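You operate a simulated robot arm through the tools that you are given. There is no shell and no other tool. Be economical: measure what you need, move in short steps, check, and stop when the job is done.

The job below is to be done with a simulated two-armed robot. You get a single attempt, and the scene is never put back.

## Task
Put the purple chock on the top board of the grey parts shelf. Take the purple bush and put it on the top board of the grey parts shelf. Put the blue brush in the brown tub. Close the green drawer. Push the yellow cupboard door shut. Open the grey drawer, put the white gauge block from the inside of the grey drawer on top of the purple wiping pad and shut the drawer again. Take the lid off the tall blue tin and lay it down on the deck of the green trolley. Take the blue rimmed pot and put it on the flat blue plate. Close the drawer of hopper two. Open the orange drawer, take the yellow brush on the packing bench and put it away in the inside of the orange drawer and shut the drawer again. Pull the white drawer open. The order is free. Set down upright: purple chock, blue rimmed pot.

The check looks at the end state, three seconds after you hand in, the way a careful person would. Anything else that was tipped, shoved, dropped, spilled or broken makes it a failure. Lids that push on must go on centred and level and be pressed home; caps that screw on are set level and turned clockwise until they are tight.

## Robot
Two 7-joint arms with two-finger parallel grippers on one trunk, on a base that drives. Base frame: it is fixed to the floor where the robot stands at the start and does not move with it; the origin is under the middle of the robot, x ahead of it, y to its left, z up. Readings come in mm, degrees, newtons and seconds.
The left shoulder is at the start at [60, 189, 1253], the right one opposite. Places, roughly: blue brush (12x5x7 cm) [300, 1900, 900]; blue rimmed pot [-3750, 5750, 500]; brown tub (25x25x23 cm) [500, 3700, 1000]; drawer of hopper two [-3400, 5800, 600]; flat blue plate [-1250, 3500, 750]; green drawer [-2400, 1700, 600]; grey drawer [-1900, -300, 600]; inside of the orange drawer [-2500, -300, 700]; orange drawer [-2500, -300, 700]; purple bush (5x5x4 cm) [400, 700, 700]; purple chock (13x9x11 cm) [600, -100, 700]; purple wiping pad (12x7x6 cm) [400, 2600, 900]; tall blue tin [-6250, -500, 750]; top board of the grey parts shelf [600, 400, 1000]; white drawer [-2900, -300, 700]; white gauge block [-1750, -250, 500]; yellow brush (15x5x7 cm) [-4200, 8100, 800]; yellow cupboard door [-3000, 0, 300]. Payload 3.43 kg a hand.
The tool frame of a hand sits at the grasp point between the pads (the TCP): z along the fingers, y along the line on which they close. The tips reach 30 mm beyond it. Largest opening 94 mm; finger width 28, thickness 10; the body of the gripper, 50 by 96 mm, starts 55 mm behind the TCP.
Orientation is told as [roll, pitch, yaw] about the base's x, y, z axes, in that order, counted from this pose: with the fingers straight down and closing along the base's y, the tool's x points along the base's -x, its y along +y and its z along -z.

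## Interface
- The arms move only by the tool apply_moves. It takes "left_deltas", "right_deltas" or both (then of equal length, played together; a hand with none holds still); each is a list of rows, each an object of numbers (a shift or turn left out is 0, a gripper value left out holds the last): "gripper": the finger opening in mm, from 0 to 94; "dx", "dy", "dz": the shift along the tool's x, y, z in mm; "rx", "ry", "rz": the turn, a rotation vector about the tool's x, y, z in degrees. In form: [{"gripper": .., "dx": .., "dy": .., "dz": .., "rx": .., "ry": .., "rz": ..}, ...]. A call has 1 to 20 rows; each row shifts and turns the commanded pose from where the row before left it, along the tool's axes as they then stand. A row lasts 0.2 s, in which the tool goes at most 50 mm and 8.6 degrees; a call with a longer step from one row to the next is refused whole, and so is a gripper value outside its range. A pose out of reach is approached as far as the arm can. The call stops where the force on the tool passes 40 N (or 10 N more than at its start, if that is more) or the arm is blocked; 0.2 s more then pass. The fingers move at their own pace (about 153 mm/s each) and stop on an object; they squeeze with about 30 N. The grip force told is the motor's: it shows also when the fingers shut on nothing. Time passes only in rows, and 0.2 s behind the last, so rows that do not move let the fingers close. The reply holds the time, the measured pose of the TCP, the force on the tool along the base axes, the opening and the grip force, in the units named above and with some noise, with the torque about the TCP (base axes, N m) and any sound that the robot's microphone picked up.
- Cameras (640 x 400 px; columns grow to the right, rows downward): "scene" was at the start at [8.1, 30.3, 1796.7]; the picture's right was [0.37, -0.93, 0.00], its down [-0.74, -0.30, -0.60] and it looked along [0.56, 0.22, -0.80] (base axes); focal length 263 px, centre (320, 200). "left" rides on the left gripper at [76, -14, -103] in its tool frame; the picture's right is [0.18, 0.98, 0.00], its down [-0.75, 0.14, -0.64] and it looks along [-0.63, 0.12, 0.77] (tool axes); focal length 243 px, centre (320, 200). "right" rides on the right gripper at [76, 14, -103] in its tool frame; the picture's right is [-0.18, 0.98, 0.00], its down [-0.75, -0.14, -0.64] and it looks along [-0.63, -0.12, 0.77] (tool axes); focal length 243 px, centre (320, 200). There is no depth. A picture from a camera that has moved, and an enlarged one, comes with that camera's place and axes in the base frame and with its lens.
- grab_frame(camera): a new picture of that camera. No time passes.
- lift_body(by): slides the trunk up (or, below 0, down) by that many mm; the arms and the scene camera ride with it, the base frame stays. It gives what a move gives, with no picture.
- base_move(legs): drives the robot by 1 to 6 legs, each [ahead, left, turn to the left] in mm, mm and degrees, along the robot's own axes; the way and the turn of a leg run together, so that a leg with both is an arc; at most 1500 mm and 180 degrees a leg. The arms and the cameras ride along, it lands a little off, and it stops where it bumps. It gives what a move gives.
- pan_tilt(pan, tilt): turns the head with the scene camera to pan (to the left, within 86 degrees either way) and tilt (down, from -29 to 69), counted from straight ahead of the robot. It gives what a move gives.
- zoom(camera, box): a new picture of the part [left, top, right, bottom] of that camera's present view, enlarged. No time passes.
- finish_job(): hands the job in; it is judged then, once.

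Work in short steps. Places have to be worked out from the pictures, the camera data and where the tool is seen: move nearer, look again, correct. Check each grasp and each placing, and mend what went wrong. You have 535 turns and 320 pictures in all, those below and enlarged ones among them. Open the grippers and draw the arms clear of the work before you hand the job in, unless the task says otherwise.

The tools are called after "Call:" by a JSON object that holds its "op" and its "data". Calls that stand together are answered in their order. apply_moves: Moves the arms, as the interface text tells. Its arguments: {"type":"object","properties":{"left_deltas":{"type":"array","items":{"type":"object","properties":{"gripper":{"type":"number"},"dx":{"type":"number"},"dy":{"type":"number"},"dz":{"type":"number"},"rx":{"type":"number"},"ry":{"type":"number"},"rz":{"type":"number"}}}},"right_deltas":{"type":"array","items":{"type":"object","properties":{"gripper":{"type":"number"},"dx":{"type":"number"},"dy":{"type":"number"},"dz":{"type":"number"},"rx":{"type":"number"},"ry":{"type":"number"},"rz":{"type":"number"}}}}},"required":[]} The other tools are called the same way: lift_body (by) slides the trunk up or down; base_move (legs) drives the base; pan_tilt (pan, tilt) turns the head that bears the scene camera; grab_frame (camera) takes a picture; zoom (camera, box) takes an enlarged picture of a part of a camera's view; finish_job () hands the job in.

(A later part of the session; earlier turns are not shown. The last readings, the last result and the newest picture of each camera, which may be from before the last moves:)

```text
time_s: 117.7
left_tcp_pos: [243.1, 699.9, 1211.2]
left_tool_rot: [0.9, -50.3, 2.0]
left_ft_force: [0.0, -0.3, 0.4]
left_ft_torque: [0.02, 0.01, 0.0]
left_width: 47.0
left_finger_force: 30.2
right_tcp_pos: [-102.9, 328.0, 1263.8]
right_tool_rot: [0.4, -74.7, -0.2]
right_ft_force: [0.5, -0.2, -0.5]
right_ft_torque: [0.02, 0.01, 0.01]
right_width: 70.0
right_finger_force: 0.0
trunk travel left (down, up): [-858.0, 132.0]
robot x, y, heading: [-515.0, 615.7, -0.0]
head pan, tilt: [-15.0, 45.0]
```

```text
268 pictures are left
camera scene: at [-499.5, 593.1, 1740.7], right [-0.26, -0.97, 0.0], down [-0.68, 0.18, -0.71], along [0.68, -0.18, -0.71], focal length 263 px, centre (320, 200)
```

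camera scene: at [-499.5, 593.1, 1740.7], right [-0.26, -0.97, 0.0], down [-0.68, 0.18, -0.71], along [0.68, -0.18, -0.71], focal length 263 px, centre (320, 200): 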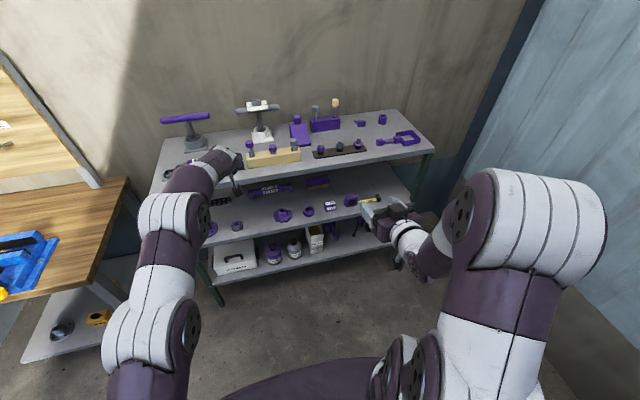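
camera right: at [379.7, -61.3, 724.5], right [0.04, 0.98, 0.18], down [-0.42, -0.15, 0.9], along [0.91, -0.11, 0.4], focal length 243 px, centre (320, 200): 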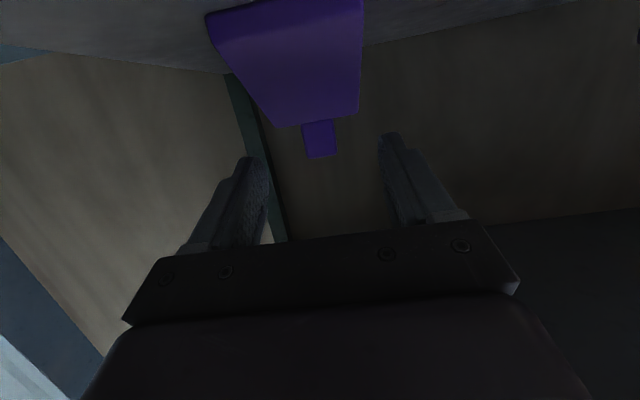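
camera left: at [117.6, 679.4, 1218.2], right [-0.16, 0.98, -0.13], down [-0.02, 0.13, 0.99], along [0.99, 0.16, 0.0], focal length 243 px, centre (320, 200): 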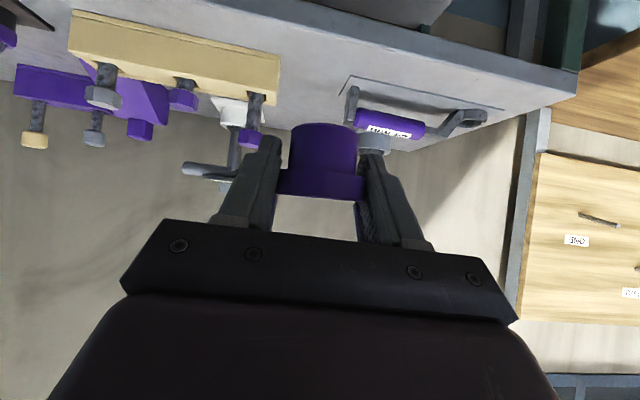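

The gap between block and trowel is centred on y≈704. Drive forward 355 at height, then check.

Call:
{"op": "base_move", "data": {"legs": [[355, 3, 0]]}}

Call:
{"op": "grab_frame", "data": {"camera": "left"}}

Call:
{"op": "pan_tilt", "data": {"pan": 15, "tilt": 50}}

Call:
{"op": "grab_frame", "data": {"camera": "scene"}}

```text
time_s: 120.0
left_tcp_pos: [592.7, 702.9, 1210.7]
left_tool_rot: [0.9, -50.3, 2.0]
left_ft_force: [0.0, -0.2, -1.1]
left_ft_torque: [0.02, -0.01, -0.02]
left_width: 47.3
left_finger_force: 30.2
right_tcp_pos: [246.4, 331.0, 1265.4]
right_tool_rot: [0.3, -74.7, -0.2]
right_ft_force: [-0.3, 0.2, 0.8]
right_ft_torque: [0.03, 0.03, 0.0]
right_width: 70.0
right_finger_force: 0.0
trunk travel left (down, up): [-858.0, 132.0]
robot x, y, heading: [-165.7, 611.2, 0.0]
head pan, tilt: [-15.0, 45.0]
```

```text
267 pictures are left
camera left: at [466.1, 683.1, 1218.9], right [-0.16, 0.98, -0.13], down [-0.02, 0.13, 0.99], along [0.99, 0.16, 0.0], focal length 243 px, centre (320, 200)
```

left: 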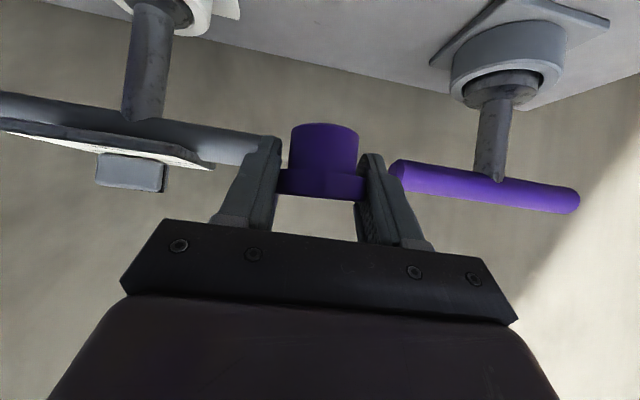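

```text
time_s: 121.0
left_tcp_pos: [592.2, 703.1, 1211.4]
left_tool_rot: [0.8, -50.5, 2.1]
left_ft_force: [0.2, 0.1, -0.7]
left_ft_torque: [-0.02, -0.02, 0.03]
left_width: 47.1
left_finger_force: 30.1
right_tcp_pos: [247.0, 330.2, 1263.9]
right_tool_rot: [0.4, -74.7, -0.1]
right_ft_force: [0.5, -0.3, 0.7]
right_ft_torque: [0.01, -0.01, -0.02]
right_width: 70.1
right_finger_force: 0.0
trunk travel left (down, up): [-858.0, 132.0]
robot x, y, heading: [-169.7, 615.4, -0.1]
head pan, tilt: [15.0, 50.0]
```

```text
266 pictures are left
camera scene: at [-154.6, 636.8, 1733.8], right [0.26, -0.97, 0.0], down [-0.74, -0.2, -0.64], along [0.62, 0.17, -0.77], focal length 263 px, centre (320, 200)
```

scene: 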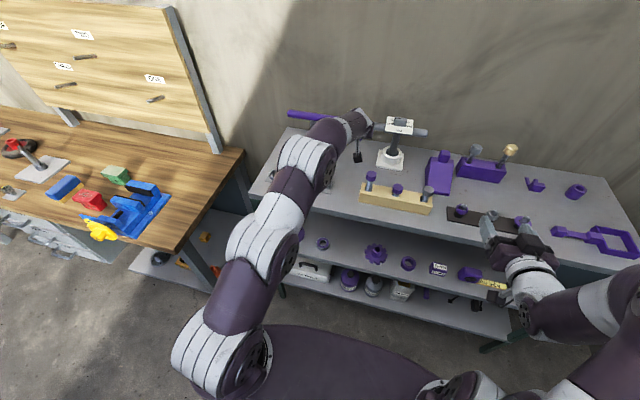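

Clear. Lower 130 mm and then step down to contact (expected at TCP z≈1071).

Call:
{"op": "lift_body", "data": {"by": -130}}

Call:
{"op": "apply_moves", "data": {"left_deltas": [{"dx": 1.9, "dz": 1.6}, {"dx": 1.5, "dz": 1.3}]}}

Call:
{"op": "apply_moves", "data": {"left_deltas": [{"dx": 1.5, "dz": 1.3}, {"dx": 1.5, "dz": 1.3}]}}

Call:
{"op": "grab_frame", "data": {"camera": "left"}}

```text
time_s: 122.5
left_tcp_pos: [593.7, 702.9, 1080.5]
left_tool_rot: [0.9, -50.4, 2.0]
left_ft_force: [-0.2, 0.2, -0.2]
left_ft_torque: [0.01, -0.01, -0.02]
left_width: 47.0
left_finger_force: 29.8
right_tcp_pos: [247.0, 330.0, 1133.7]
right_tool_rot: [0.4, -74.8, -0.1]
right_ft_force: [0.4, -0.3, 0.9]
right_ft_torque: [0.01, -0.01, 0.02]
right_width: 69.9
right_finger_force: 0.0
trunk travel left (down, up): [-728.0, 262.0]
robot x, y, heading: [-168.2, 613.1, 0.1]
head pan, tilt: [15.0, 50.0]
```

```text
time_s: 123.1
left_tcp_pos: [592.9, 702.1, 1076.7]
left_tool_rot: [0.9, -50.3, 2.0]
left_ft_force: [-0.1, -0.2, -0.6]
left_ft_torque: [0.05, -0.01, -0.03]
left_width: 46.9
left_finger_force: 30.3
right_tcp_pos: [248.5, 331.0, 1133.8]
right_tool_rot: [0.5, -74.7, -0.2]
right_ft_force: [0.0, 0.6, -1.3]
right_ft_torque: [-0.04, 0.03, -0.02]
right_width: 70.1
right_finger_force: 0.1
trunk travel left (down, up): [-728.0, 262.0]
robot x, y, heading: [-166.6, 615.7, -0.1]
head pan, tilt: [15.0, 50.0]
```

```text
time_s: 123.7
left_tcp_pos: [593.6, 702.2, 1073.5]
left_tool_rot: [0.9, -50.3, 2.1]
left_ft_force: [0.1, 0.1, -0.9]
left_ft_torque: [0.0, -0.01, 0.02]
left_width: 46.7
left_finger_force: 30.1
right_tcp_pos: [247.0, 330.5, 1134.1]
right_tool_rot: [0.3, -74.8, -0.3]
right_ft_force: [0.6, -1.1, -0.5]
right_ft_torque: [0.03, 0.01, -0.01]
right_width: 69.9
right_finger_force: 0.1
trunk travel left (down, up): [-728.0, 262.0]
robot x, y, heading: [-169.8, 612.9, -0.1]
head pan, tilt: [15.0, 50.0]
```

```text
265 pictures are left
camera left: at [467.0, 682.8, 1080.3], right [-0.16, 0.98, -0.13], down [-0.02, 0.13, 0.99], along [0.99, 0.16, 0.0], focal length 243 px, centre (320, 200)
```

left: 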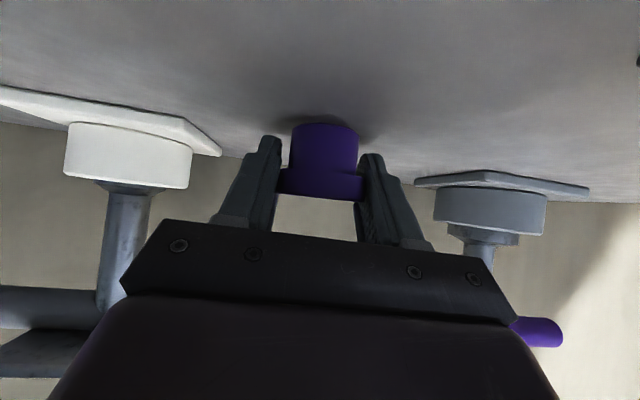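

Almost down; two more 1.5 mm steps, then check force.

Call:
{"op": "apply_moves", "data": {"left_deltas": [{"dx": 1.2, "dz": 1.0}, {"dx": 1.2, "dz": 1.0}]}}

```text
time_s: 124.3
left_tcp_pos: [594.6, 702.8, 1069.6]
left_tool_rot: [1.0, -50.3, 2.0]
left_ft_force: [0.2, 0.9, -0.3]
left_ft_torque: [0.01, 0.01, -0.03]
left_width: 46.9
left_finger_force: 30.0
right_tcp_pos: [247.6, 330.5, 1133.2]
right_tool_rot: [0.4, -74.6, -0.2]
right_ft_force: [0.1, -0.1, 0.1]
right_ft_torque: [0.01, 0.0, 0.0]
right_width: 69.9
right_finger_force: 0.1
trunk travel left (down, up): [-728.0, 262.0]
robot x, y, heading: [-167.9, 616.3, 0.1]
head pan, tilt: [15.0, 50.0]
```

Call:
{"op": "apply_moves", "data": {"left_deltas": [{"dx": 1.2, "dz": 1.0}]}}

```text
time_s: 124.7
left_tcp_pos: [593.7, 702.7, 1069.7]
left_tool_rot: [0.9, -50.6, 2.0]
left_ft_force: [1.2, 0.8, 3.9]
left_ft_torque: [-0.1, -0.11, 0.03]
left_width: 46.6
left_finger_force: 29.6
right_tcp_pos: [245.4, 330.9, 1134.5]
right_tool_rot: [0.3, -74.7, -0.2]
right_ft_force: [0.0, 0.3, -0.3]
right_ft_torque: [0.0, -0.01, -0.06]
right_width: 69.8
right_finger_force: 0.0
trunk travel left (down, up): [-728.0, 262.0]
robot x, y, heading: [-170.8, 614.8, 0.1]
head pan, tilt: [15.0, 50.0]
```

Contact at z≈1070. Open, rise 80 mm, and verify.

Call:
{"op": "apply_moves", "data": {"left_deltas": [{"gripper": 70}, {}, {}, {"dx": -7.7, "dz": -6.4}, {"dx": -15, "dz": -12.8}, {"dx": -15, "dz": -12.8}, {"dx": -20, "dz": -17}]}}

Call:
{"op": "lift_body", "data": {"by": 60}}

Call:
{"op": "base_move", "data": {"legs": [[-350, 0, 0]]}}

Call:
{"op": "grab_frame", "data": {"camera": "left"}}

Call:
{"op": "grab_frame", "data": {"camera": "scene"}}

```text
time_s: 126.3
left_tcp_pos: [592.5, 702.2, 1143.1]
left_tool_rot: [0.9, -50.2, 2.1]
left_ft_force: [-0.9, -0.2, -0.6]
left_ft_torque: [0.0, -0.01, 0.0]
left_width: 70.1
left_finger_force: 0.1
right_tcp_pos: [245.7, 330.1, 1134.7]
right_tool_rot: [0.4, -74.7, -0.2]
right_ft_force: [0.6, -0.1, -0.1]
right_ft_torque: [0.0, 0.01, -0.01]
right_width: 69.9
right_finger_force: 0.0
trunk travel left (down, up): [-728.0, 262.0]
robot x, y, heading: [-170.3, 615.9, 0.3]
head pan, tilt: [15.0, 50.0]
```

```text
time_s: 127.3
left_tcp_pos: [593.1, 701.7, 1202.4]
left_tool_rot: [1.0, -50.3, 1.9]
left_ft_force: [-0.5, 0.3, -0.7]
left_ft_torque: [0.0, 0.03, 0.01]
left_width: 70.1
left_finger_force: 0.1
right_tcp_pos: [247.4, 330.6, 1193.6]
right_tool_rot: [0.4, -74.7, -0.2]
right_ft_force: [-0.6, 0.8, 0.0]
right_ft_torque: [0.0, -0.01, 0.0]
right_width: 69.9
right_finger_force: 0.1
trunk travel left (down, up): [-788.0, 202.0]
robot x, y, heading: [-166.8, 613.6, -0.1]
head pan, tilt: [15.0, 50.0]
```

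```text
time_s: 129.6
left_tcp_pos: [237.7, 700.0, 1202.7]
left_tool_rot: [0.8, -50.4, 1.8]
left_ft_force: [0.3, -0.7, -0.1]
left_ft_torque: [-0.05, -0.01, 0.0]
left_width: 69.8
left_finger_force: 0.1
right_tcp_pos: [-111.3, 328.8, 1194.6]
right_tool_rot: [0.4, -74.6, -0.5]
right_ft_force: [0.4, 0.0, -0.2]
right_ft_torque: [0.0, -0.02, 0.0]
right_width: 70.0
right_finger_force: 0.1
trunk travel left (down, up): [-788.0, 202.0]
robot x, y, heading: [-524.8, 615.6, -0.2]
head pan, tilt: [15.0, 50.0]
```

```text
264 pictures are left
camera left: at [109.8, 680.9, 1209.7], right [-0.16, 0.98, -0.13], down [-0.02, 0.13, 0.99], along [0.99, 0.16, 0.0], focal length 243 px, centre (320, 200)
```

left: 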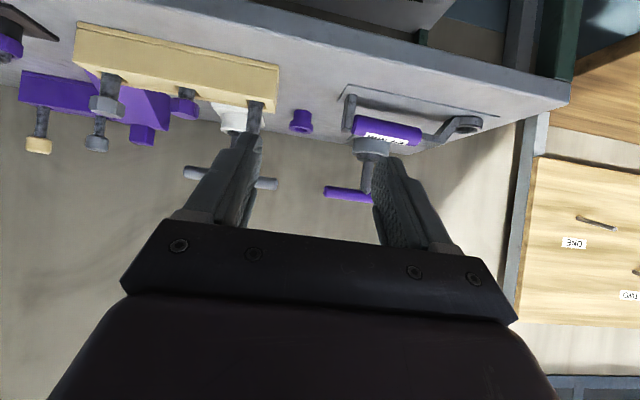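

```text
263 pictures are left
camera scene: at [-510.9, 637.5, 1663.8], right [0.26, -0.97, 0.0], down [-0.74, -0.2, -0.64], along [0.62, 0.16, -0.77], focal length 263 px, centre (320, 200)
```

scene: 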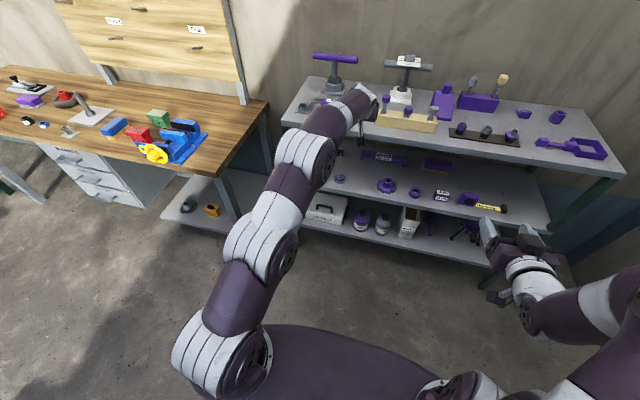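

Bush stands on the top board. Next the blue brush: drive left along the bench and look.

Call:
{"op": "base_move", "data": {"legs": [[0, 1200, 0]]}}

Call:
{"op": "pan_tilt", "data": {"pan": 10, "tilt": 40}}

Call:
{"op": "grab_frame", "data": {"camera": "scene"}}

```text
time_s: 135.6
left_tcp_pos: [238.6, 1864.2, 1202.4]
left_tool_rot: [1.0, -50.3, 1.9]
left_ft_force: [0.5, -0.2, -0.2]
left_ft_torque: [0.01, 0.03, 0.0]
left_width: 70.0
left_finger_force: 0.0
right_tcp_pos: [-106.3, 1493.2, 1194.2]
right_tool_rot: [0.5, -74.8, -0.3]
right_ft_force: [-0.1, 0.4, -0.4]
right_ft_torque: [-0.01, -0.04, 0.01]
right_width: 69.9
right_finger_force: 0.0
trunk travel left (down, up): [-788.0, 202.0]
robot x, y, heading: [-524.1, 1778.3, -0.4]
head pan, tilt: [15.0, 50.0]
```

```text
time_s: 136.3
left_tcp_pos: [239.3, 1863.3, 1202.4]
left_tool_rot: [1.0, -50.3, 1.9]
left_ft_force: [0.1, 0.1, -0.5]
left_ft_torque: [0.02, -0.02, 0.02]
left_width: 69.8
left_finger_force: 0.1
right_tcp_pos: [-108.1, 1494.1, 1194.2]
right_tool_rot: [0.3, -74.7, -0.3]
right_ft_force: [0.4, -0.1, 0.4]
right_ft_torque: [-0.03, -0.01, -0.02]
right_width: 70.0
right_finger_force: 0.0
trunk travel left (down, up): [-788.0, 202.0]
robot x, y, heading: [-524.5, 1777.7, -0.0]
head pan, tilt: [10.0, 40.0]
```

```text
262 pictures are left
camera scene: at [-498.6, 1796.3, 1678.0], right [0.17, -0.99, 0.0], down [-0.63, -0.11, -0.77], along [0.75, 0.13, -0.64], focal length 263 px, centre (320, 200)
```

scene: 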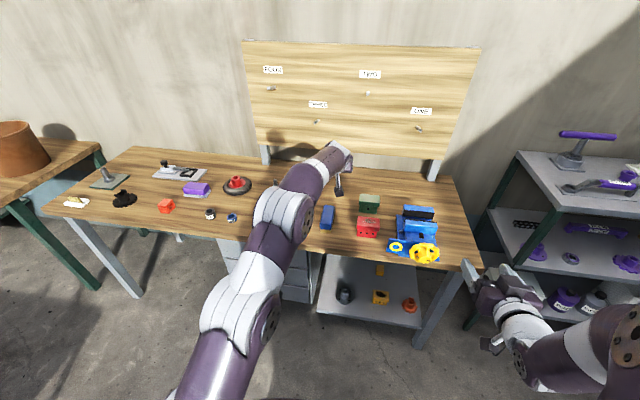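

Zoom on the blue brush and the purple pad.

Call:
{"op": "zoom", "data": {"camera": "scene", "box": [280, 170, 440, 270]}}

Call:
{"op": "zoom", "data": {"camera": "scene", "box": [100, 140, 260, 240]}}

Call:
{"op": "grab_frame", "data": {"camera": "left"}}

```text
4.00 times, centred on (360, 220) of scene
camera zoom: at [-498.6, 1796.3, 1678.0], right [0.17, -0.99, 0.0], down [-0.63, -0.11, -0.77], along [0.75, 0.13, -0.64], focal length 1052 px, centre (160, 120)
```

zoom: 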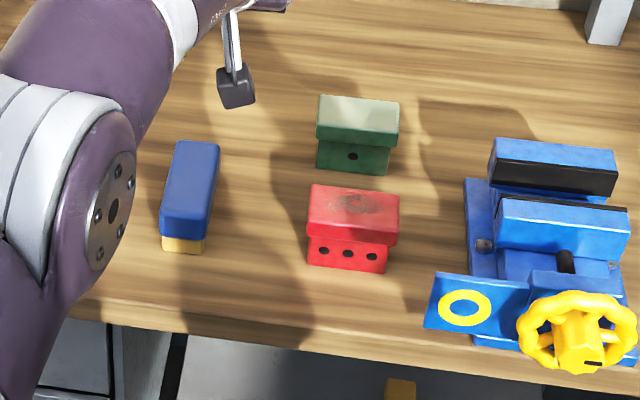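

```text
4.00 times, centred on (180, 190) of scene
camera zoom: at [-498.6, 1796.3, 1678.0], right [0.17, -0.99, 0.0], down [-0.63, -0.11, -0.77], along [0.75, 0.13, -0.64], focal length 1052 px, centre (880, 240)
```

zoom: 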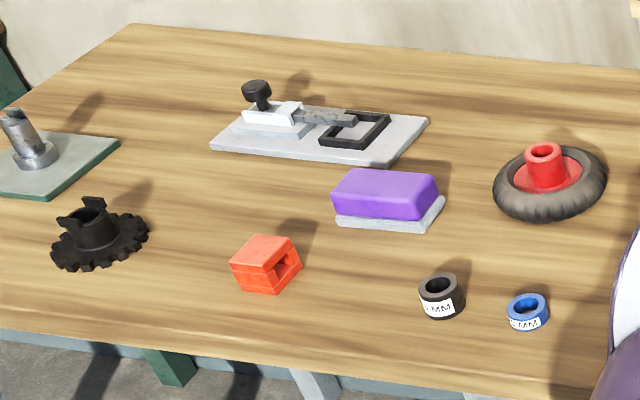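

```text
259 pictures are left
camera left: at [112.9, 1845.1, 1209.9], right [-0.16, 0.98, -0.13], down [-0.02, 0.13, 0.99], along [0.99, 0.16, 0.0], focal length 243 px, centre (320, 200)
```

left: 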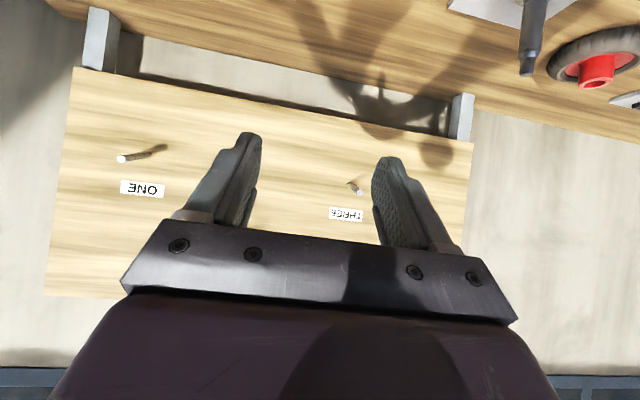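

The brush lies along x at about [295,1898]. I bring the left hand lower and nearer so it can point almost straight down.

Call:
{"op": "apply_moves", "data": {"left_deltas": [{"dx": 48, "dz": -11.6}, {"dx": 48, "dz": -11.6}, {"dx": 48, "dz": -11.6}, {"dx": 48, "dz": -11.6}, {"dx": 48, "dz": -11.6}, {"ry": 8}, {"ry": 8}, {"ry": 8}, {"ry": 8}, {"ry": 8}]}}

Call:
{"op": "grab_frame", "data": {"camera": "left"}}

```text
time_s: 138.5
left_tcp_pos: [44.8, 1863.8, 1055.7]
left_tool_rot: [1.8, -18.6, 2.7]
left_ft_force: [0.1, -1.1, 0.5]
left_ft_torque: [0.02, 0.01, 0.0]
left_width: 69.9
left_finger_force: 0.0
left hand out of reach, approached as far as the arm can: row 8, 9, 10
right_tcp_pos: [-108.0, 1493.2, 1194.5]
right_tool_rot: [0.4, -74.6, -0.3]
right_ft_force: [-0.3, -1.1, 0.6]
right_ft_torque: [0.01, -0.02, -0.01]
right_width: 70.0
right_finger_force: 0.1
trunk travel left (down, up): [-788.0, 202.0]
robot x, y, heading: [-526.2, 1778.1, -0.1]
head pan, tilt: [10.0, 40.0]
```

```text
258 pictures are left
camera left: at [-58.9, 1843.0, 1129.0], right [-0.23, 0.97, -0.03], down [0.5, 0.15, 0.85], along [0.83, 0.18, -0.52], focal length 243 px, centre (320, 200)
```

left: 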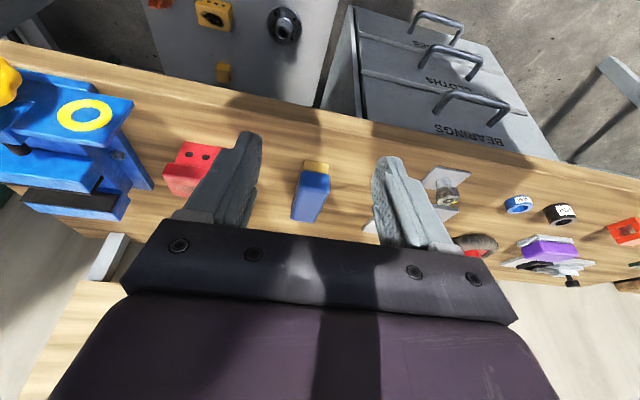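

Brush y≈1898 confirmed. I drive forward 150 and extend the arm the rest, at height.

Call:
{"op": "base_move", "data": {"legs": [[150, 35, 0]]}}

Call:
{"op": "apply_moves", "data": {"left_deltas": [{"dx": -33.2, "dz": 11.2}, {"dx": -33.2, "dz": 11.2}, {"dx": -33.2, "dz": 11.2}]}}

Call:
{"op": "grab_frame", "data": {"camera": "left"}}

Call:
{"op": "grab_frame", "data": {"camera": "scene"}}

```text
time_s: 139.9
left_tcp_pos: [194.7, 1897.3, 1058.3]
left_tool_rot: [1.7, -18.9, 2.5]
left_ft_force: [-0.9, -0.2, -0.7]
left_ft_torque: [-0.02, -0.04, -0.02]
left_width: 69.8
left_finger_force: 0.1
right_tcp_pos: [42.6, 1526.9, 1194.1]
right_tool_rot: [0.5, -74.7, -0.5]
right_ft_force: [-0.4, -0.3, -0.3]
right_ft_torque: [0.01, 0.03, -0.02]
right_width: 69.9
right_finger_force: 0.0
trunk travel left (down, up): [-788.0, 202.0]
robot x, y, heading: [-366.8, 1813.0, -0.4]
head pan, tilt: [10.0, 40.0]
```

```text
time_s: 140.7
left_tcp_pos: [209.1, 1901.1, 1048.4]
left_tool_rot: [1.9, -18.9, 2.7]
left_ft_force: [-0.1, 0.2, -0.1]
left_ft_torque: [0.03, 0.01, 0.02]
left_width: 70.0
left_finger_force: 0.0
left hand out of reach, approached as far as the arm can: row 1, 2, 3
right_tcp_pos: [43.6, 1527.1, 1194.4]
right_tool_rot: [0.4, -74.6, -0.4]
right_ft_force: [-0.2, -0.1, -0.2]
right_ft_torque: [-0.01, 0.02, -0.04]
right_width: 69.9
right_finger_force: 0.0
trunk travel left (down, up): [-788.0, 202.0]
robot x, y, heading: [-370.3, 1810.1, -0.4]
head pan, tilt: [10.0, 40.0]
```

```text
257 pictures are left
camera left: at [104.3, 1879.2, 1119.8], right [-0.23, 0.97, -0.03], down [0.5, 0.14, 0.86], along [0.84, 0.18, -0.52], focal length 243 px, centre (320, 200)
```

left: 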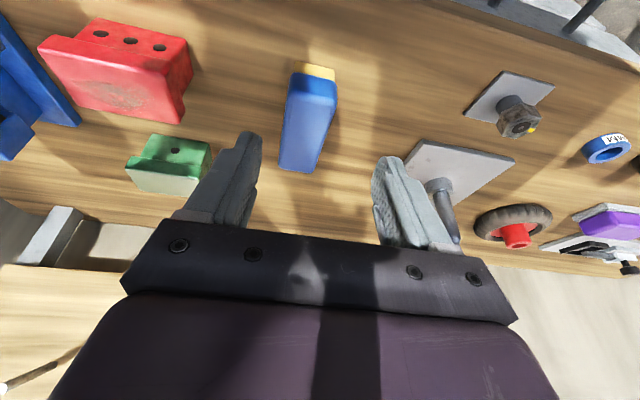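

```text
256 pictures are left
camera scene: at [-346.1, 1830.2, 1678.0], right [0.17, -0.99, 0.0], down [-0.63, -0.11, -0.77], along [0.75, 0.13, -0.64], focal length 263 px, centre (320, 200)
```

scene: 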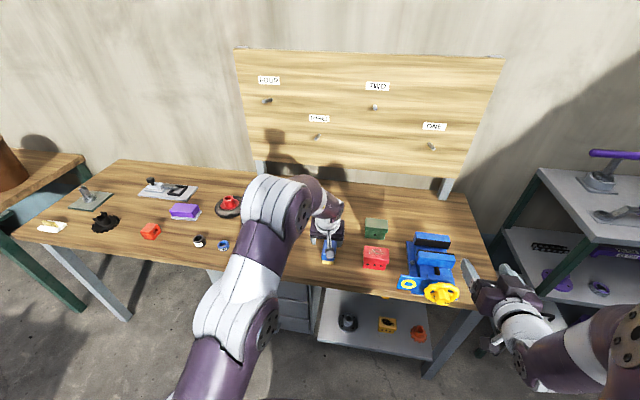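

Bench z≈858; brush centre ≈[305,1903], top ≈928. Drive 98 mm further forward.

Call:
{"op": "base_move", "data": {"legs": [[98, 2, 0]]}}

Call:
{"op": "grab_frame", "data": {"camera": "left"}}

```text
time_s: 141.8
left_tcp_pos: [305.8, 1901.5, 1047.7]
left_tool_rot: [2.0, -19.0, 2.6]
left_ft_force: [0.2, 0.3, -1.1]
left_ft_torque: [0.0, 0.04, 0.01]
left_width: 69.7
left_finger_force: 0.0
right_tcp_pos: [141.5, 1528.8, 1193.4]
right_tool_rot: [0.4, -74.7, -0.5]
right_ft_force: [0.1, 0.0, -1.0]
right_ft_torque: [0.03, -0.02, -0.04]
right_width: 70.0
right_finger_force: 0.2
trunk travel left (down, up): [-788.0, 202.0]
robot x, y, heading: [-272.5, 1814.9, -0.3]
head pan, tilt: [10.0, 40.0]
```

```text
255 pictures are left
camera left: at [201.6, 1880.2, 1120.1], right [-0.23, 0.97, -0.03], down [0.5, 0.14, 0.86], along [0.84, 0.18, -0.52], focal length 243 px, centre (320, 200)
```

left: 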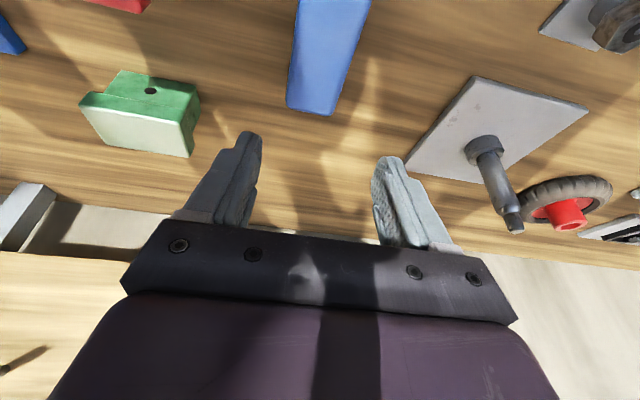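

Aligned (brush y≈1903). I raise the right hand away from the vise and lower the trunk onto the brush.

Call:
{"op": "apply_moves", "data": {"right_deltas": [{"dx": -38.6, "dz": -10.6}, {"dx": -38.6, "dz": -10.6}, {"dx": -38.6, "dz": -10.6}]}}

Call:
{"op": "lift_body", "data": {"by": -110}}

Call:
{"op": "grab_frame", "data": {"camera": "left"}}

```text
time_s: 142.6
left_tcp_pos: [304.7, 1902.0, 1048.6]
left_tool_rot: [1.9, -19.0, 2.5]
left_ft_force: [-0.8, 0.6, 0.4]
left_ft_torque: [0.01, 0.04, -0.01]
left_width: 70.0
left_finger_force: 0.1
right_tcp_pos: [141.2, 1527.2, 1310.7]
right_tool_rot: [0.5, -74.5, -0.4]
right_ft_force: [0.8, 1.0, -0.5]
right_ft_torque: [-0.02, 0.0, -0.01]
right_width: 70.0
right_finger_force: 0.0
trunk travel left (down, up): [-788.0, 202.0]
robot x, y, heading: [-271.1, 1812.2, -0.2]
head pan, tilt: [10.0, 40.0]
```

```text
time_s: 144.0
left_tcp_pos: [305.8, 1902.0, 938.2]
left_tool_rot: [1.9, -19.0, 2.5]
left_ft_force: [-0.5, -0.3, 0.2]
left_ft_torque: [-0.03, -0.01, -0.02]
left_width: 70.1
left_finger_force: 0.0
right_tcp_pos: [141.7, 1527.5, 1201.3]
right_tool_rot: [0.4, -74.7, -0.5]
right_ft_force: [0.1, -0.8, 0.3]
right_ft_torque: [-0.01, 0.01, 0.0]
right_width: 70.2
right_finger_force: 0.0
trunk travel left (down, up): [-678.0, 312.0]
robot x, y, heading: [-273.4, 1809.5, -0.3]
head pan, tilt: [10.0, 40.0]
```

```text
254 pictures are left
camera left: at [201.6, 1880.2, 1010.2], right [-0.23, 0.97, -0.03], down [0.5, 0.14, 0.86], along [0.84, 0.18, -0.52], focal length 243 px, centre (320, 200)
```

left: 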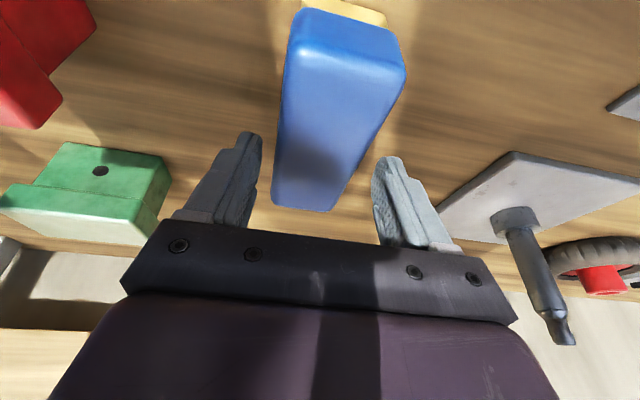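

Trim 3 mm right and lower 36 mm, then close.

Call:
{"op": "apply_moves", "data": {"left_deltas": [{"dy": -3, "dx": 3.9, "dz": 11.3}, {"dx": 3.9, "dz": 11.3}, {"dx": 3.9, "dz": 11.3}, {"gripper": 30}, {}, {}, {}]}}

Call:
{"op": "grab_frame", "data": {"camera": "left"}}

```text
time_s: 145.6
left_tcp_pos: [305.4, 1900.1, 904.1]
left_tool_rot: [1.9, -19.1, 2.6]
left_ft_force: [4.7, 1.3, 8.1]
left_ft_torque: [-0.13, -0.23, 0.01]
left_width: 54.3
left_finger_force: 29.6
right_tcp_pos: [141.6, 1526.9, 1201.2]
right_tool_rot: [0.4, -74.7, -0.5]
right_ft_force: [0.7, 0.6, 0.2]
right_ft_torque: [0.02, -0.04, -0.01]
right_width: 70.1
right_finger_force: 0.1
trunk travel left (down, up): [-678.0, 312.0]
robot x, y, heading: [-270.1, 1815.8, -0.3]
head pan, tilt: [10.0, 40.0]
```

```text
253 pictures are left
camera left: at [201.2, 1878.3, 974.9], right [-0.23, 0.97, -0.03], down [0.49, 0.14, 0.86], along [0.84, 0.18, -0.51], focal length 243 px, centre (320, 200)
```

left: 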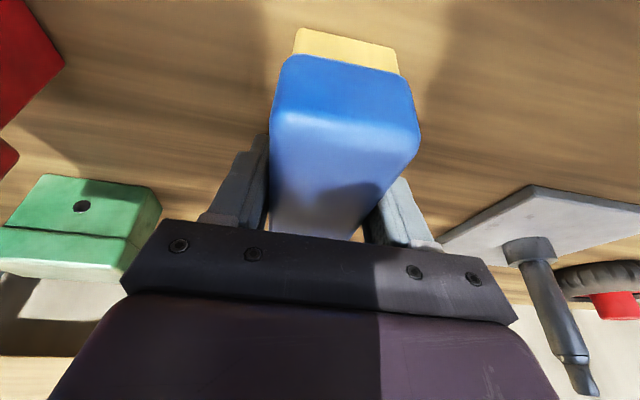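

Gripped at 54 mm. Lift and check.

Call:
{"op": "lift_body", "data": {"by": 250}}

Call:
{"op": "grab_frame", "data": {"camera": "left"}}

Call:
{"op": "base_move", "data": {"legs": [[-350, 0, 0], [0, 1450, 0]]}}

Call:
{"op": "pan_tilt", "data": {"pan": 15, "tilt": 35}}

Call:
{"op": "grab_frame", "data": {"camera": "scene"}}

```text
time_s: 148.2
left_tcp_pos: [305.8, 1901.3, 1151.5]
left_tool_rot: [2.1, -19.0, 2.6]
left_ft_force: [0.4, 0.2, -1.6]
left_ft_torque: [-0.05, 0.01, -0.03]
left_width: 54.1
left_finger_force: 29.7
right_tcp_pos: [141.1, 1526.7, 1451.9]
right_tool_rot: [0.5, -74.5, -0.4]
right_ft_force: [0.0, 0.7, 0.5]
right_ft_torque: [0.02, -0.01, 0.01]
right_width: 70.4
right_finger_force: 0.1
trunk travel left (down, up): [-928.0, 62.0]
robot x, y, heading: [-270.5, 1813.9, -0.4]
head pan, tilt: [10.0, 40.0]
```

```text
252 pictures are left
camera left: at [201.2, 1878.4, 1224.0], right [-0.23, 0.97, -0.03], down [0.5, 0.14, 0.86], along [0.84, 0.18, -0.52], focal length 243 px, centre (320, 200)
```

left: 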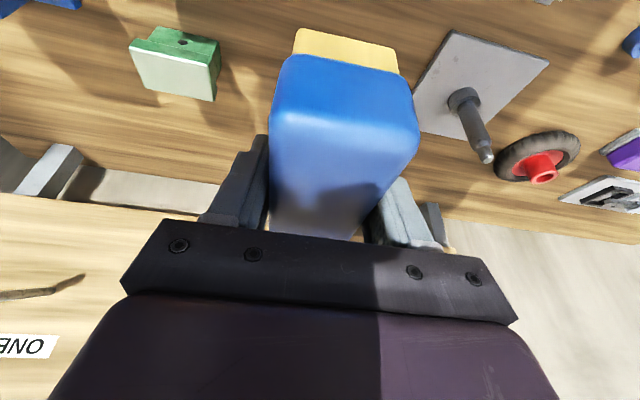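

```text
time_s: 157.3
left_tcp_pos: [-46.8, 3362.8, 1152.7]
left_tool_rot: [2.0, -18.9, 3.8]
left_ft_force: [0.4, 0.3, -1.3]
left_ft_torque: [-0.01, -0.01, -0.02]
left_width: 53.9
left_finger_force: 30.4
right_tcp_pos: [-202.3, 2986.1, 1450.7]
right_tool_rot: [0.5, -74.7, 0.8]
right_ft_force: [0.5, -0.5, 0.3]
right_ft_torque: [-0.01, -0.01, -0.02]
right_width: 69.8
right_finger_force: 0.1
trunk travel left (down, up): [-928.0, 62.0]
robot x, y, heading: [-622.6, 3263.2, 1.3]
head pan, tilt: [10.0, 40.0]
```

```text
time_s: 157.9
left_tcp_pos: [-46.8, 3363.6, 1151.2]
left_tool_rot: [2.0, -19.0, 3.8]
left_ft_force: [-0.1, 0.5, -1.0]
left_ft_torque: [0.0, -0.01, -0.02]
left_width: 53.8
left_finger_force: 29.7
right_tcp_pos: [-201.3, 2986.9, 1452.2]
right_tool_rot: [0.4, -74.6, 0.8]
right_ft_force: [0.4, 0.1, 0.2]
right_ft_torque: [0.02, -0.02, -0.01]
right_width: 70.2
right_finger_force: 0.1
trunk travel left (down, up): [-928.0, 62.0]
robot x, y, heading: [-621.8, 3264.3, 0.9]
head pan, tilt: [15.0, 35.0]
```

```text
251 pictures are left
camera scene: at [-597.2, 3290.7, 1825.5], right [0.28, -0.96, 0.0], down [-0.55, -0.16, -0.82], along [0.79, 0.23, -0.57], focal length 263 px, centre (320, 200)
```

scene: 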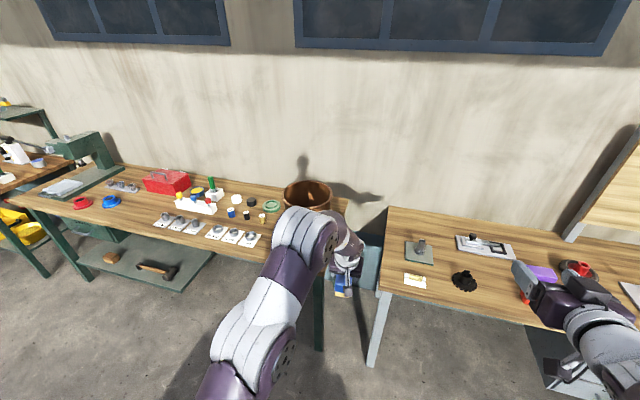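

The tub is at about [495,3675], rim ≈1100. Raise and move closer.

Call:
{"op": "lift_body", "data": {"by": 60}}

Call:
{"op": "base_move", "data": {"legs": [[0, 310, -1.0], [330, 0, 0]]}}

Call:
{"op": "grab_frame", "data": {"camera": "scene"}}

Call:
{"op": "grab_frame", "data": {"camera": "left"}}

```text
time_s: 158.9
left_tcp_pos: [-46.8, 3363.4, 1212.0]
left_tool_rot: [2.0, -18.8, 3.7]
left_ft_force: [-0.9, 0.0, -1.1]
left_ft_torque: [0.02, -0.03, -0.03]
left_width: 53.9
left_finger_force: 30.3
right_tcp_pos: [-202.1, 2986.9, 1510.6]
right_tool_rot: [0.3, -74.7, 0.7]
right_ft_force: [0.2, 0.0, -0.3]
right_ft_torque: [0.02, 0.0, 0.0]
right_width: 69.9
right_finger_force: 0.1
trunk travel left (down, up): [-988.0, 2.0]
robot x, y, heading: [-620.0, 3263.5, 0.9]
head pan, tilt: [15.0, 35.0]
```

```text
time_s: 162.8
left_tcp_pos: [281.3, 3655.2, 1212.6]
left_tool_rot: [2.0, -19.1, 2.4]
left_ft_force: [-0.6, 0.1, -2.4]
left_ft_torque: [0.02, -0.06, 0.01]
left_width: 53.9
left_finger_force: 30.1
right_tcp_pos: [115.1, 3281.3, 1512.3]
right_tool_rot: [0.4, -74.8, -0.6]
right_ft_force: [0.1, -0.1, 0.3]
right_ft_torque: [0.02, 0.01, 0.0]
right_width: 70.1
right_finger_force: 0.1
trunk travel left (down, up): [-988.0, 2.0]
robot x, y, heading: [-297.6, 3573.4, -0.6]
head pan, tilt: [15.0, 35.0]
```

```text
250 pictures are left
camera scene: at [-273.4, 3596.2, 1885.6], right [0.25, -0.97, 0.0], down [-0.55, -0.14, -0.82], along [0.79, 0.21, -0.57], focal length 263 px, centre (320, 200)
```

scene: 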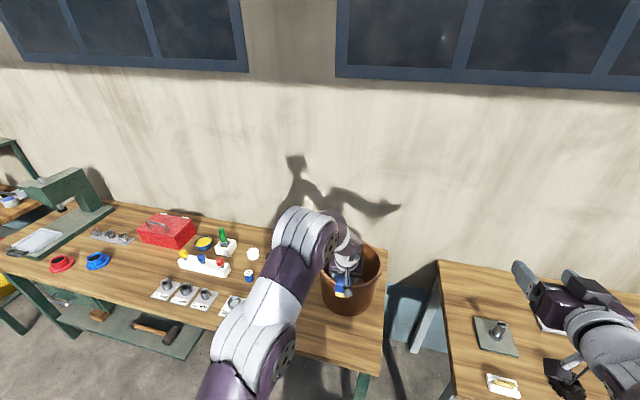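

```text
249 pictures are left
camera left: at [176.4, 3633.7, 1285.1], right [-0.23, 0.97, -0.03], down [0.5, 0.14, 0.86], along [0.84, 0.18, -0.51], focal length 243 px, centre (320, 200)
```

left: 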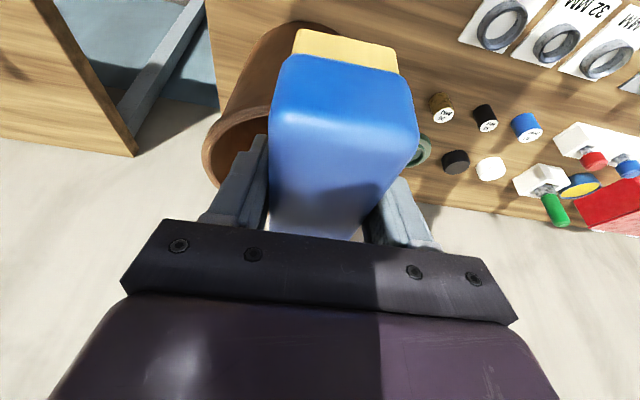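

Zoom in on the tub for its rim.

Call:
{"op": "zoom", "data": {"camera": "scene", "box": [290, 210, 418, 320]}}

```text
3.64 times, centred on (354, 265) of scene
camera zoom: at [-273.4, 3596.2, 1885.6], right [0.25, -0.97, 0.0], down [-0.55, -0.14, -0.82], along [0.79, 0.21, -0.57], focal length 956 px, centre (196, -36)
```

zoom: 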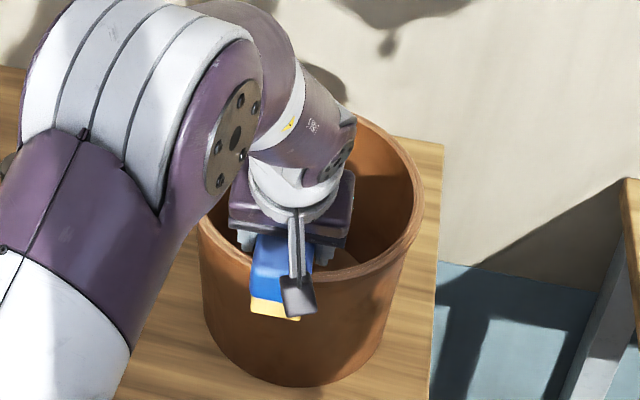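

Tub rim centre ≈[440,3659], rim z≈1085. Drive forward 130 and extend the hand 50.

Call:
{"op": "base_move", "data": {"legs": [[130, 4, 0.5]]}}

Call:
{"op": "apply_moves", "data": {"left_deltas": [{"dx": -23.6, "dz": 8, "ry": -3}, {"dx": -23.6, "dz": 8, "ry": -3}]}}

Call:
{"op": "grab_frame", "data": {"camera": "left"}}

Call:
{"op": "pan_tilt", "data": {"pan": 5, "tilt": 45}}

Call:
{"op": "grab_frame", "data": {"camera": "scene"}}

```text
time_s: 164.1
left_tcp_pos: [409.0, 3663.5, 1213.8]
left_tool_rot: [2.0, -19.0, 2.7]
left_ft_force: [-0.5, -0.1, -1.1]
left_ft_torque: [-0.02, -0.01, -0.06]
left_width: 53.9
left_finger_force: 29.9
right_tcp_pos: [246.5, 3288.1, 1512.4]
right_tool_rot: [0.3, -74.8, -0.1]
right_ft_force: [-0.3, -0.1, 0.5]
right_ft_torque: [-0.03, 0.01, 0.02]
right_width: 70.2
right_finger_force: 0.0
trunk travel left (down, up): [-988.0, 2.0]
robot x, y, heading: [-167.0, 3574.2, -0.2]
head pan, tilt: [15.0, 35.0]
```

```text
time_s: 164.7
left_tcp_pos: [459.5, 3663.6, 1212.6]
left_tool_rot: [2.0, -25.0, 2.5]
left_ft_force: [-0.1, -0.1, -0.9]
left_ft_torque: [0.01, 0.02, -0.03]
left_width: 53.9
left_finger_force: 29.8
right_tcp_pos: [248.5, 3289.9, 1512.8]
right_tool_rot: [0.4, -74.7, -0.1]
right_ft_force: [-0.1, -0.3, -0.5]
right_ft_torque: [0.02, 0.02, -0.01]
right_width: 70.2
right_finger_force: 0.1
trunk travel left (down, up): [-988.0, 2.0]
robot x, y, heading: [-166.2, 3572.6, -0.0]
head pan, tilt: [15.0, 35.0]
```

```text
247 pictures are left
camera left: at [348.7, 3642.0, 1273.6], right [-0.23, 0.97, -0.05], down [0.4, 0.14, 0.9], along [0.89, 0.19, -0.42], focal length 243 px, centre (320, 200)
```

left: 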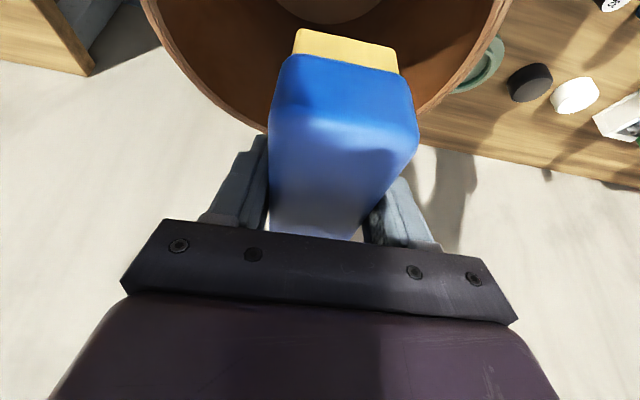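

```text
time_s: 165.4
left_tcp_pos: [460.1, 3664.1, 1212.8]
left_tool_rot: [2.1, -24.9, 2.7]
left_ft_force: [0.8, 0.0, -1.1]
left_ft_torque: [0.0, 0.01, 0.0]
left_width: 53.6
left_finger_force: 30.4
right_tcp_pos: [249.9, 3290.3, 1512.5]
right_tool_rot: [0.4, -74.6, -0.1]
right_ft_force: [-0.3, -0.9, -0.3]
right_ft_torque: [-0.04, 0.02, 0.01]
right_width: 70.0
right_finger_force: 0.2
trunk travel left (down, up): [-988.0, 2.0]
robot x, y, heading: [-163.6, 3576.0, -0.1]
head pan, tilt: [5.0, 45.0]
```

```text
246 pictures are left
camera scene: at [-144.3, 3584.4, 1870.8], right [0.09, -1.0, 0.0], down [-0.7, -0.06, -0.71], along [0.7, 0.06, -0.71], focal length 263 px, centre (320, 200)
```

scene: 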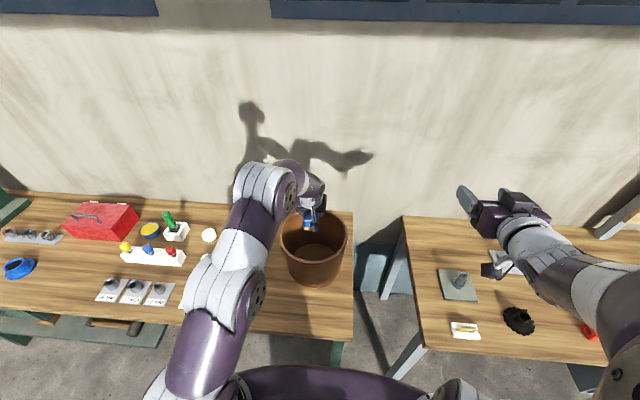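

Tub centre ≈[448,3660]. Shift the hand 15 mm forward and lower into the tub.

Call:
{"op": "apply_moves", "data": {"left_deltas": [{"dx": -13.6, "dz": 6.3, "dy": -3}, {}]}}

Call:
{"op": "lift_body", "data": {"by": -190}}

Call:
{"op": "grab_frame", "data": {"camera": "left"}}

Call:
{"op": "zoom", "data": {"camera": "scene", "box": [200, 120, 400, 245]}}

```text
time_s: 166.0
left_tcp_pos: [476.2, 3662.6, 1212.9]
left_tool_rot: [2.0, -25.0, 2.6]
left_ft_force: [-0.4, 1.4, -1.6]
left_ft_torque: [0.03, -0.02, 0.01]
left_width: 53.8
left_finger_force: 29.8
right_tcp_pos: [250.5, 3289.1, 1510.9]
right_tool_rot: [0.4, -74.8, -0.2]
right_ft_force: [0.5, 0.2, -0.8]
right_ft_torque: [0.01, -0.02, 0.0]
right_width: 69.8
right_finger_force: 0.2
trunk travel left (down, up): [-988.0, 2.0]
robot x, y, heading: [-162.7, 3575.1, -0.1]
head pan, tilt: [5.0, 45.0]
```

```text
time_s: 168.1
left_tcp_pos: [474.3, 3661.5, 1029.1]
left_tool_rot: [1.8, -25.5, 2.8]
left_ft_force: [1.2, 0.8, 41.1]
left_ft_torque: [-0.76, 5.53, -0.08]
left_width: 54.1
left_finger_force: 29.6
right_tcp_pos: [247.0, 3288.4, 1322.9]
right_tool_rot: [0.5, -74.8, -0.2]
right_ft_force: [0.5, 0.0, 0.4]
right_ft_torque: [-0.01, -0.03, 0.01]
right_width: 69.8
right_finger_force: 0.0
trunk travel left (down, up): [-798.0, 192.0]
robot x, y, heading: [-165.6, 3576.8, -0.1]
head pan, tilt: [5.0, 45.0]
```

```text
245 pictures are left
camera left: at [363.9, 3639.9, 1088.9], right [-0.23, 0.97, -0.05], down [0.4, 0.14, 0.91], along [0.89, 0.19, -0.42], focal length 243 px, centre (320, 200)
```

left: 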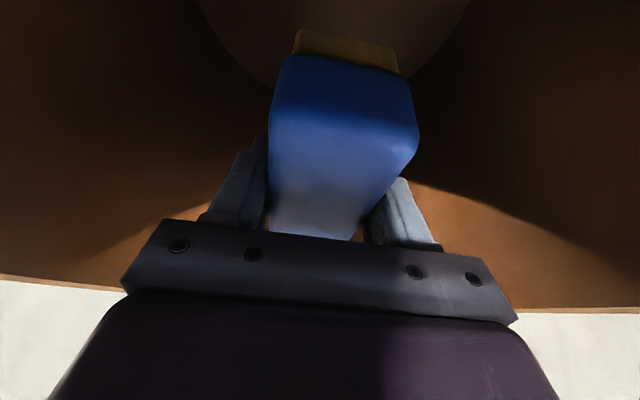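

```text
3.20 times, centred on (300, 182) of scene
camera zoom: at [-149.6, 3583.7, 1681.5], right [0.09, -1.0, 0.0], down [-0.7, -0.06, -0.71], along [0.71, 0.06, -0.7], focal length 842 px, centre (384, 256)
```

zoom: 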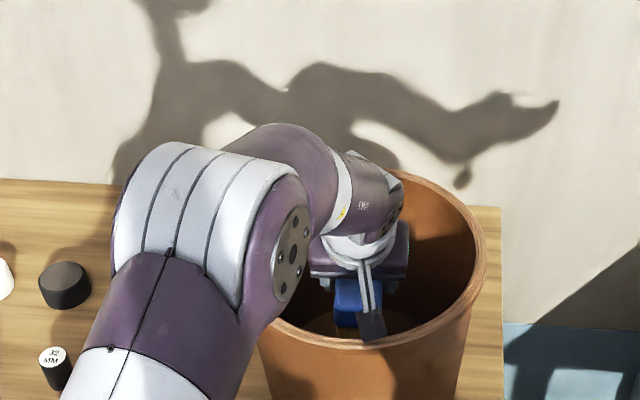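

The camera bracket touched the tub's near rim. I raise at once, then shift forward and steepen the hand so it clears.

Call:
{"op": "lift_body", "data": {"by": 35}}

Call:
{"op": "apply_moves", "data": {"left_deltas": [{"ry": 3}, {"ry": 3}, {"dx": -14, "dz": 5}]}}

Call:
{"op": "grab_frame", "data": {"camera": "scene"}}

Call:
{"op": "zoom", "data": {"camera": "scene", "box": [220, 140, 380, 240]}}

```text
time_s: 168.8
left_tcp_pos: [475.2, 3662.5, 1056.5]
left_tool_rot: [2.2, -24.8, 2.6]
left_ft_force: [0.9, 0.6, -2.5]
left_ft_torque: [0.03, 0.01, -0.02]
left_width: 54.1
left_finger_force: 30.2
right_tcp_pos: [248.9, 3288.8, 1355.6]
right_tool_rot: [0.4, -74.6, -0.1]
right_ft_force: [1.1, 1.3, -0.7]
right_ft_torque: [-0.01, 0.0, -0.02]
right_width: 70.0
right_finger_force: 0.1
trunk travel left (down, up): [-833.0, 157.0]
robot x, y, heading: [-159.4, 3575.4, 0.2]
head pan, tilt: [5.0, 45.0]
```

```text
time_s: 169.7
left_tcp_pos: [482.2, 3663.7, 1057.5]
left_tool_rot: [2.2, -22.2, 2.6]
left_ft_force: [-0.3, -0.5, -1.5]
left_ft_torque: [-0.03, -0.02, 0.0]
left_width: 54.0
left_finger_force: 29.9
left hand out of reach, approached as far as the arm can: row 2, 3
right_tcp_pos: [250.4, 3289.2, 1356.7]
right_tool_rot: [0.4, -74.6, -0.1]
right_ft_force: [0.6, -0.5, 0.9]
right_ft_torque: [-0.02, 0.0, 0.02]
right_width: 69.9
right_finger_force: 0.0
trunk travel left (down, up): [-833.0, 157.0]
robot x, y, heading: [-165.4, 3573.6, 0.1]
head pan, tilt: [5.0, 45.0]
```

```text
243 pictures are left
camera scene: at [-143.8, 3584.5, 1715.7], right [0.09, -1.0, 0.0], down [-0.7, -0.06, -0.71], along [0.7, 0.06, -0.71], focal length 263 px, centre (320, 200)
```

scene: 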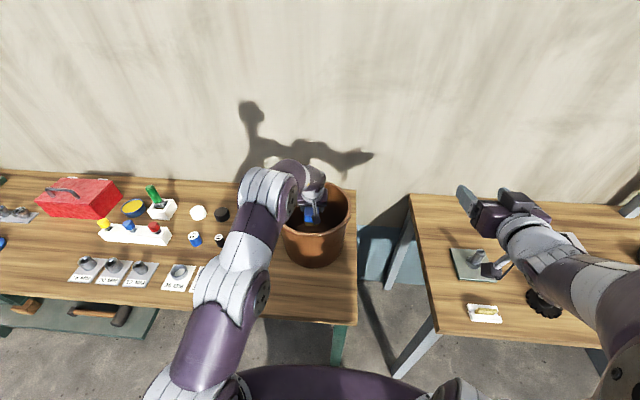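

```text
4.00 times, centred on (300, 190) of scene
camera zoom: at [-143.8, 3584.5, 1715.7], right [0.09, -1.0, 0.0], down [-0.7, -0.06, -0.71], along [0.7, 0.06, -0.71], focal length 1052 px, centre (400, 240)
```

zoom: 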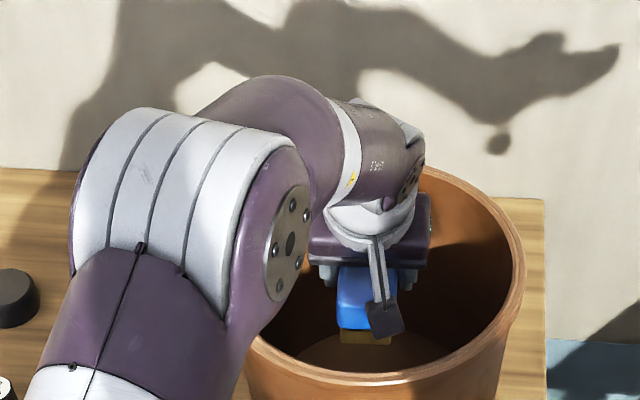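

I nudge forward 6 mm, lower 22 mm keeping clear of the rim, and check forces before releasing.

Call:
{"op": "base_move", "data": {"legs": [[7, 0, 0]]}}

Call:
{"op": "lift_body", "data": {"by": -20}}

Call:
{"op": "zoom", "data": {"camera": "scene", "box": [220, 120, 380, 220]}}

```text
time_s: 170.4
left_tcp_pos: [487.0, 3662.0, 1057.2]
left_tool_rot: [2.3, -22.3, 2.7]
left_ft_force: [-0.4, -0.2, -1.4]
left_ft_torque: [-0.04, -0.02, 0.04]
left_width: 53.7
left_finger_force: 30.1
right_tcp_pos: [254.7, 3289.4, 1357.1]
right_tool_rot: [0.4, -74.9, -0.2]
right_ft_force: [-0.3, 1.1, 0.1]
right_ft_torque: [-0.02, 0.01, -0.04]
right_width: 70.0
right_finger_force: 0.1
trunk travel left (down, up): [-833.0, 157.0]
robot x, y, heading: [-157.2, 3575.4, 0.1]
head pan, tilt: [5.0, 45.0]
```

```text
time_s: 171.1
left_tcp_pos: [487.9, 3663.9, 1036.6]
left_tool_rot: [2.4, -22.2, 2.7]
left_ft_force: [-0.4, -0.3, -0.9]
left_ft_torque: [0.01, 0.01, 0.02]
left_width: 53.7
left_finger_force: 29.4
right_tcp_pos: [256.6, 3289.4, 1336.3]
right_tool_rot: [0.4, -74.7, -0.1]
right_ft_force: [0.5, 0.1, -0.3]
right_ft_torque: [0.01, 0.0, 0.01]
right_width: 69.9
right_finger_force: 0.1
trunk travel left (down, up): [-813.0, 177.0]
robot x, y, heading: [-155.6, 3573.8, 0.1]
head pan, tilt: [5.0, 45.0]
```

```text
4.00 times, centred on (300, 170) of scene
camera zoom: at [-137.8, 3584.4, 1695.7], right [0.09, -1.0, 0.0], down [-0.7, -0.06, -0.71], along [0.7, 0.06, -0.71], focal length 1052 px, centre (400, 320)
```

zoom: 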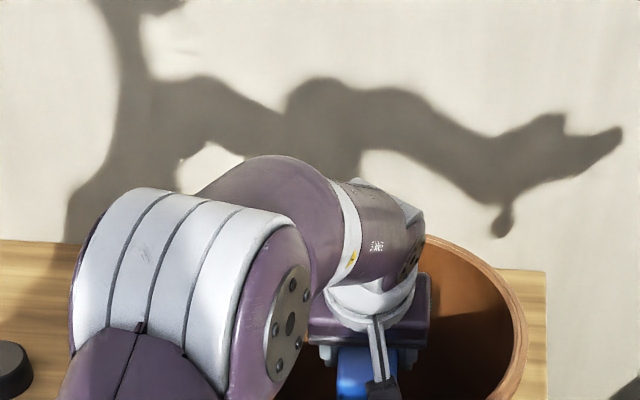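

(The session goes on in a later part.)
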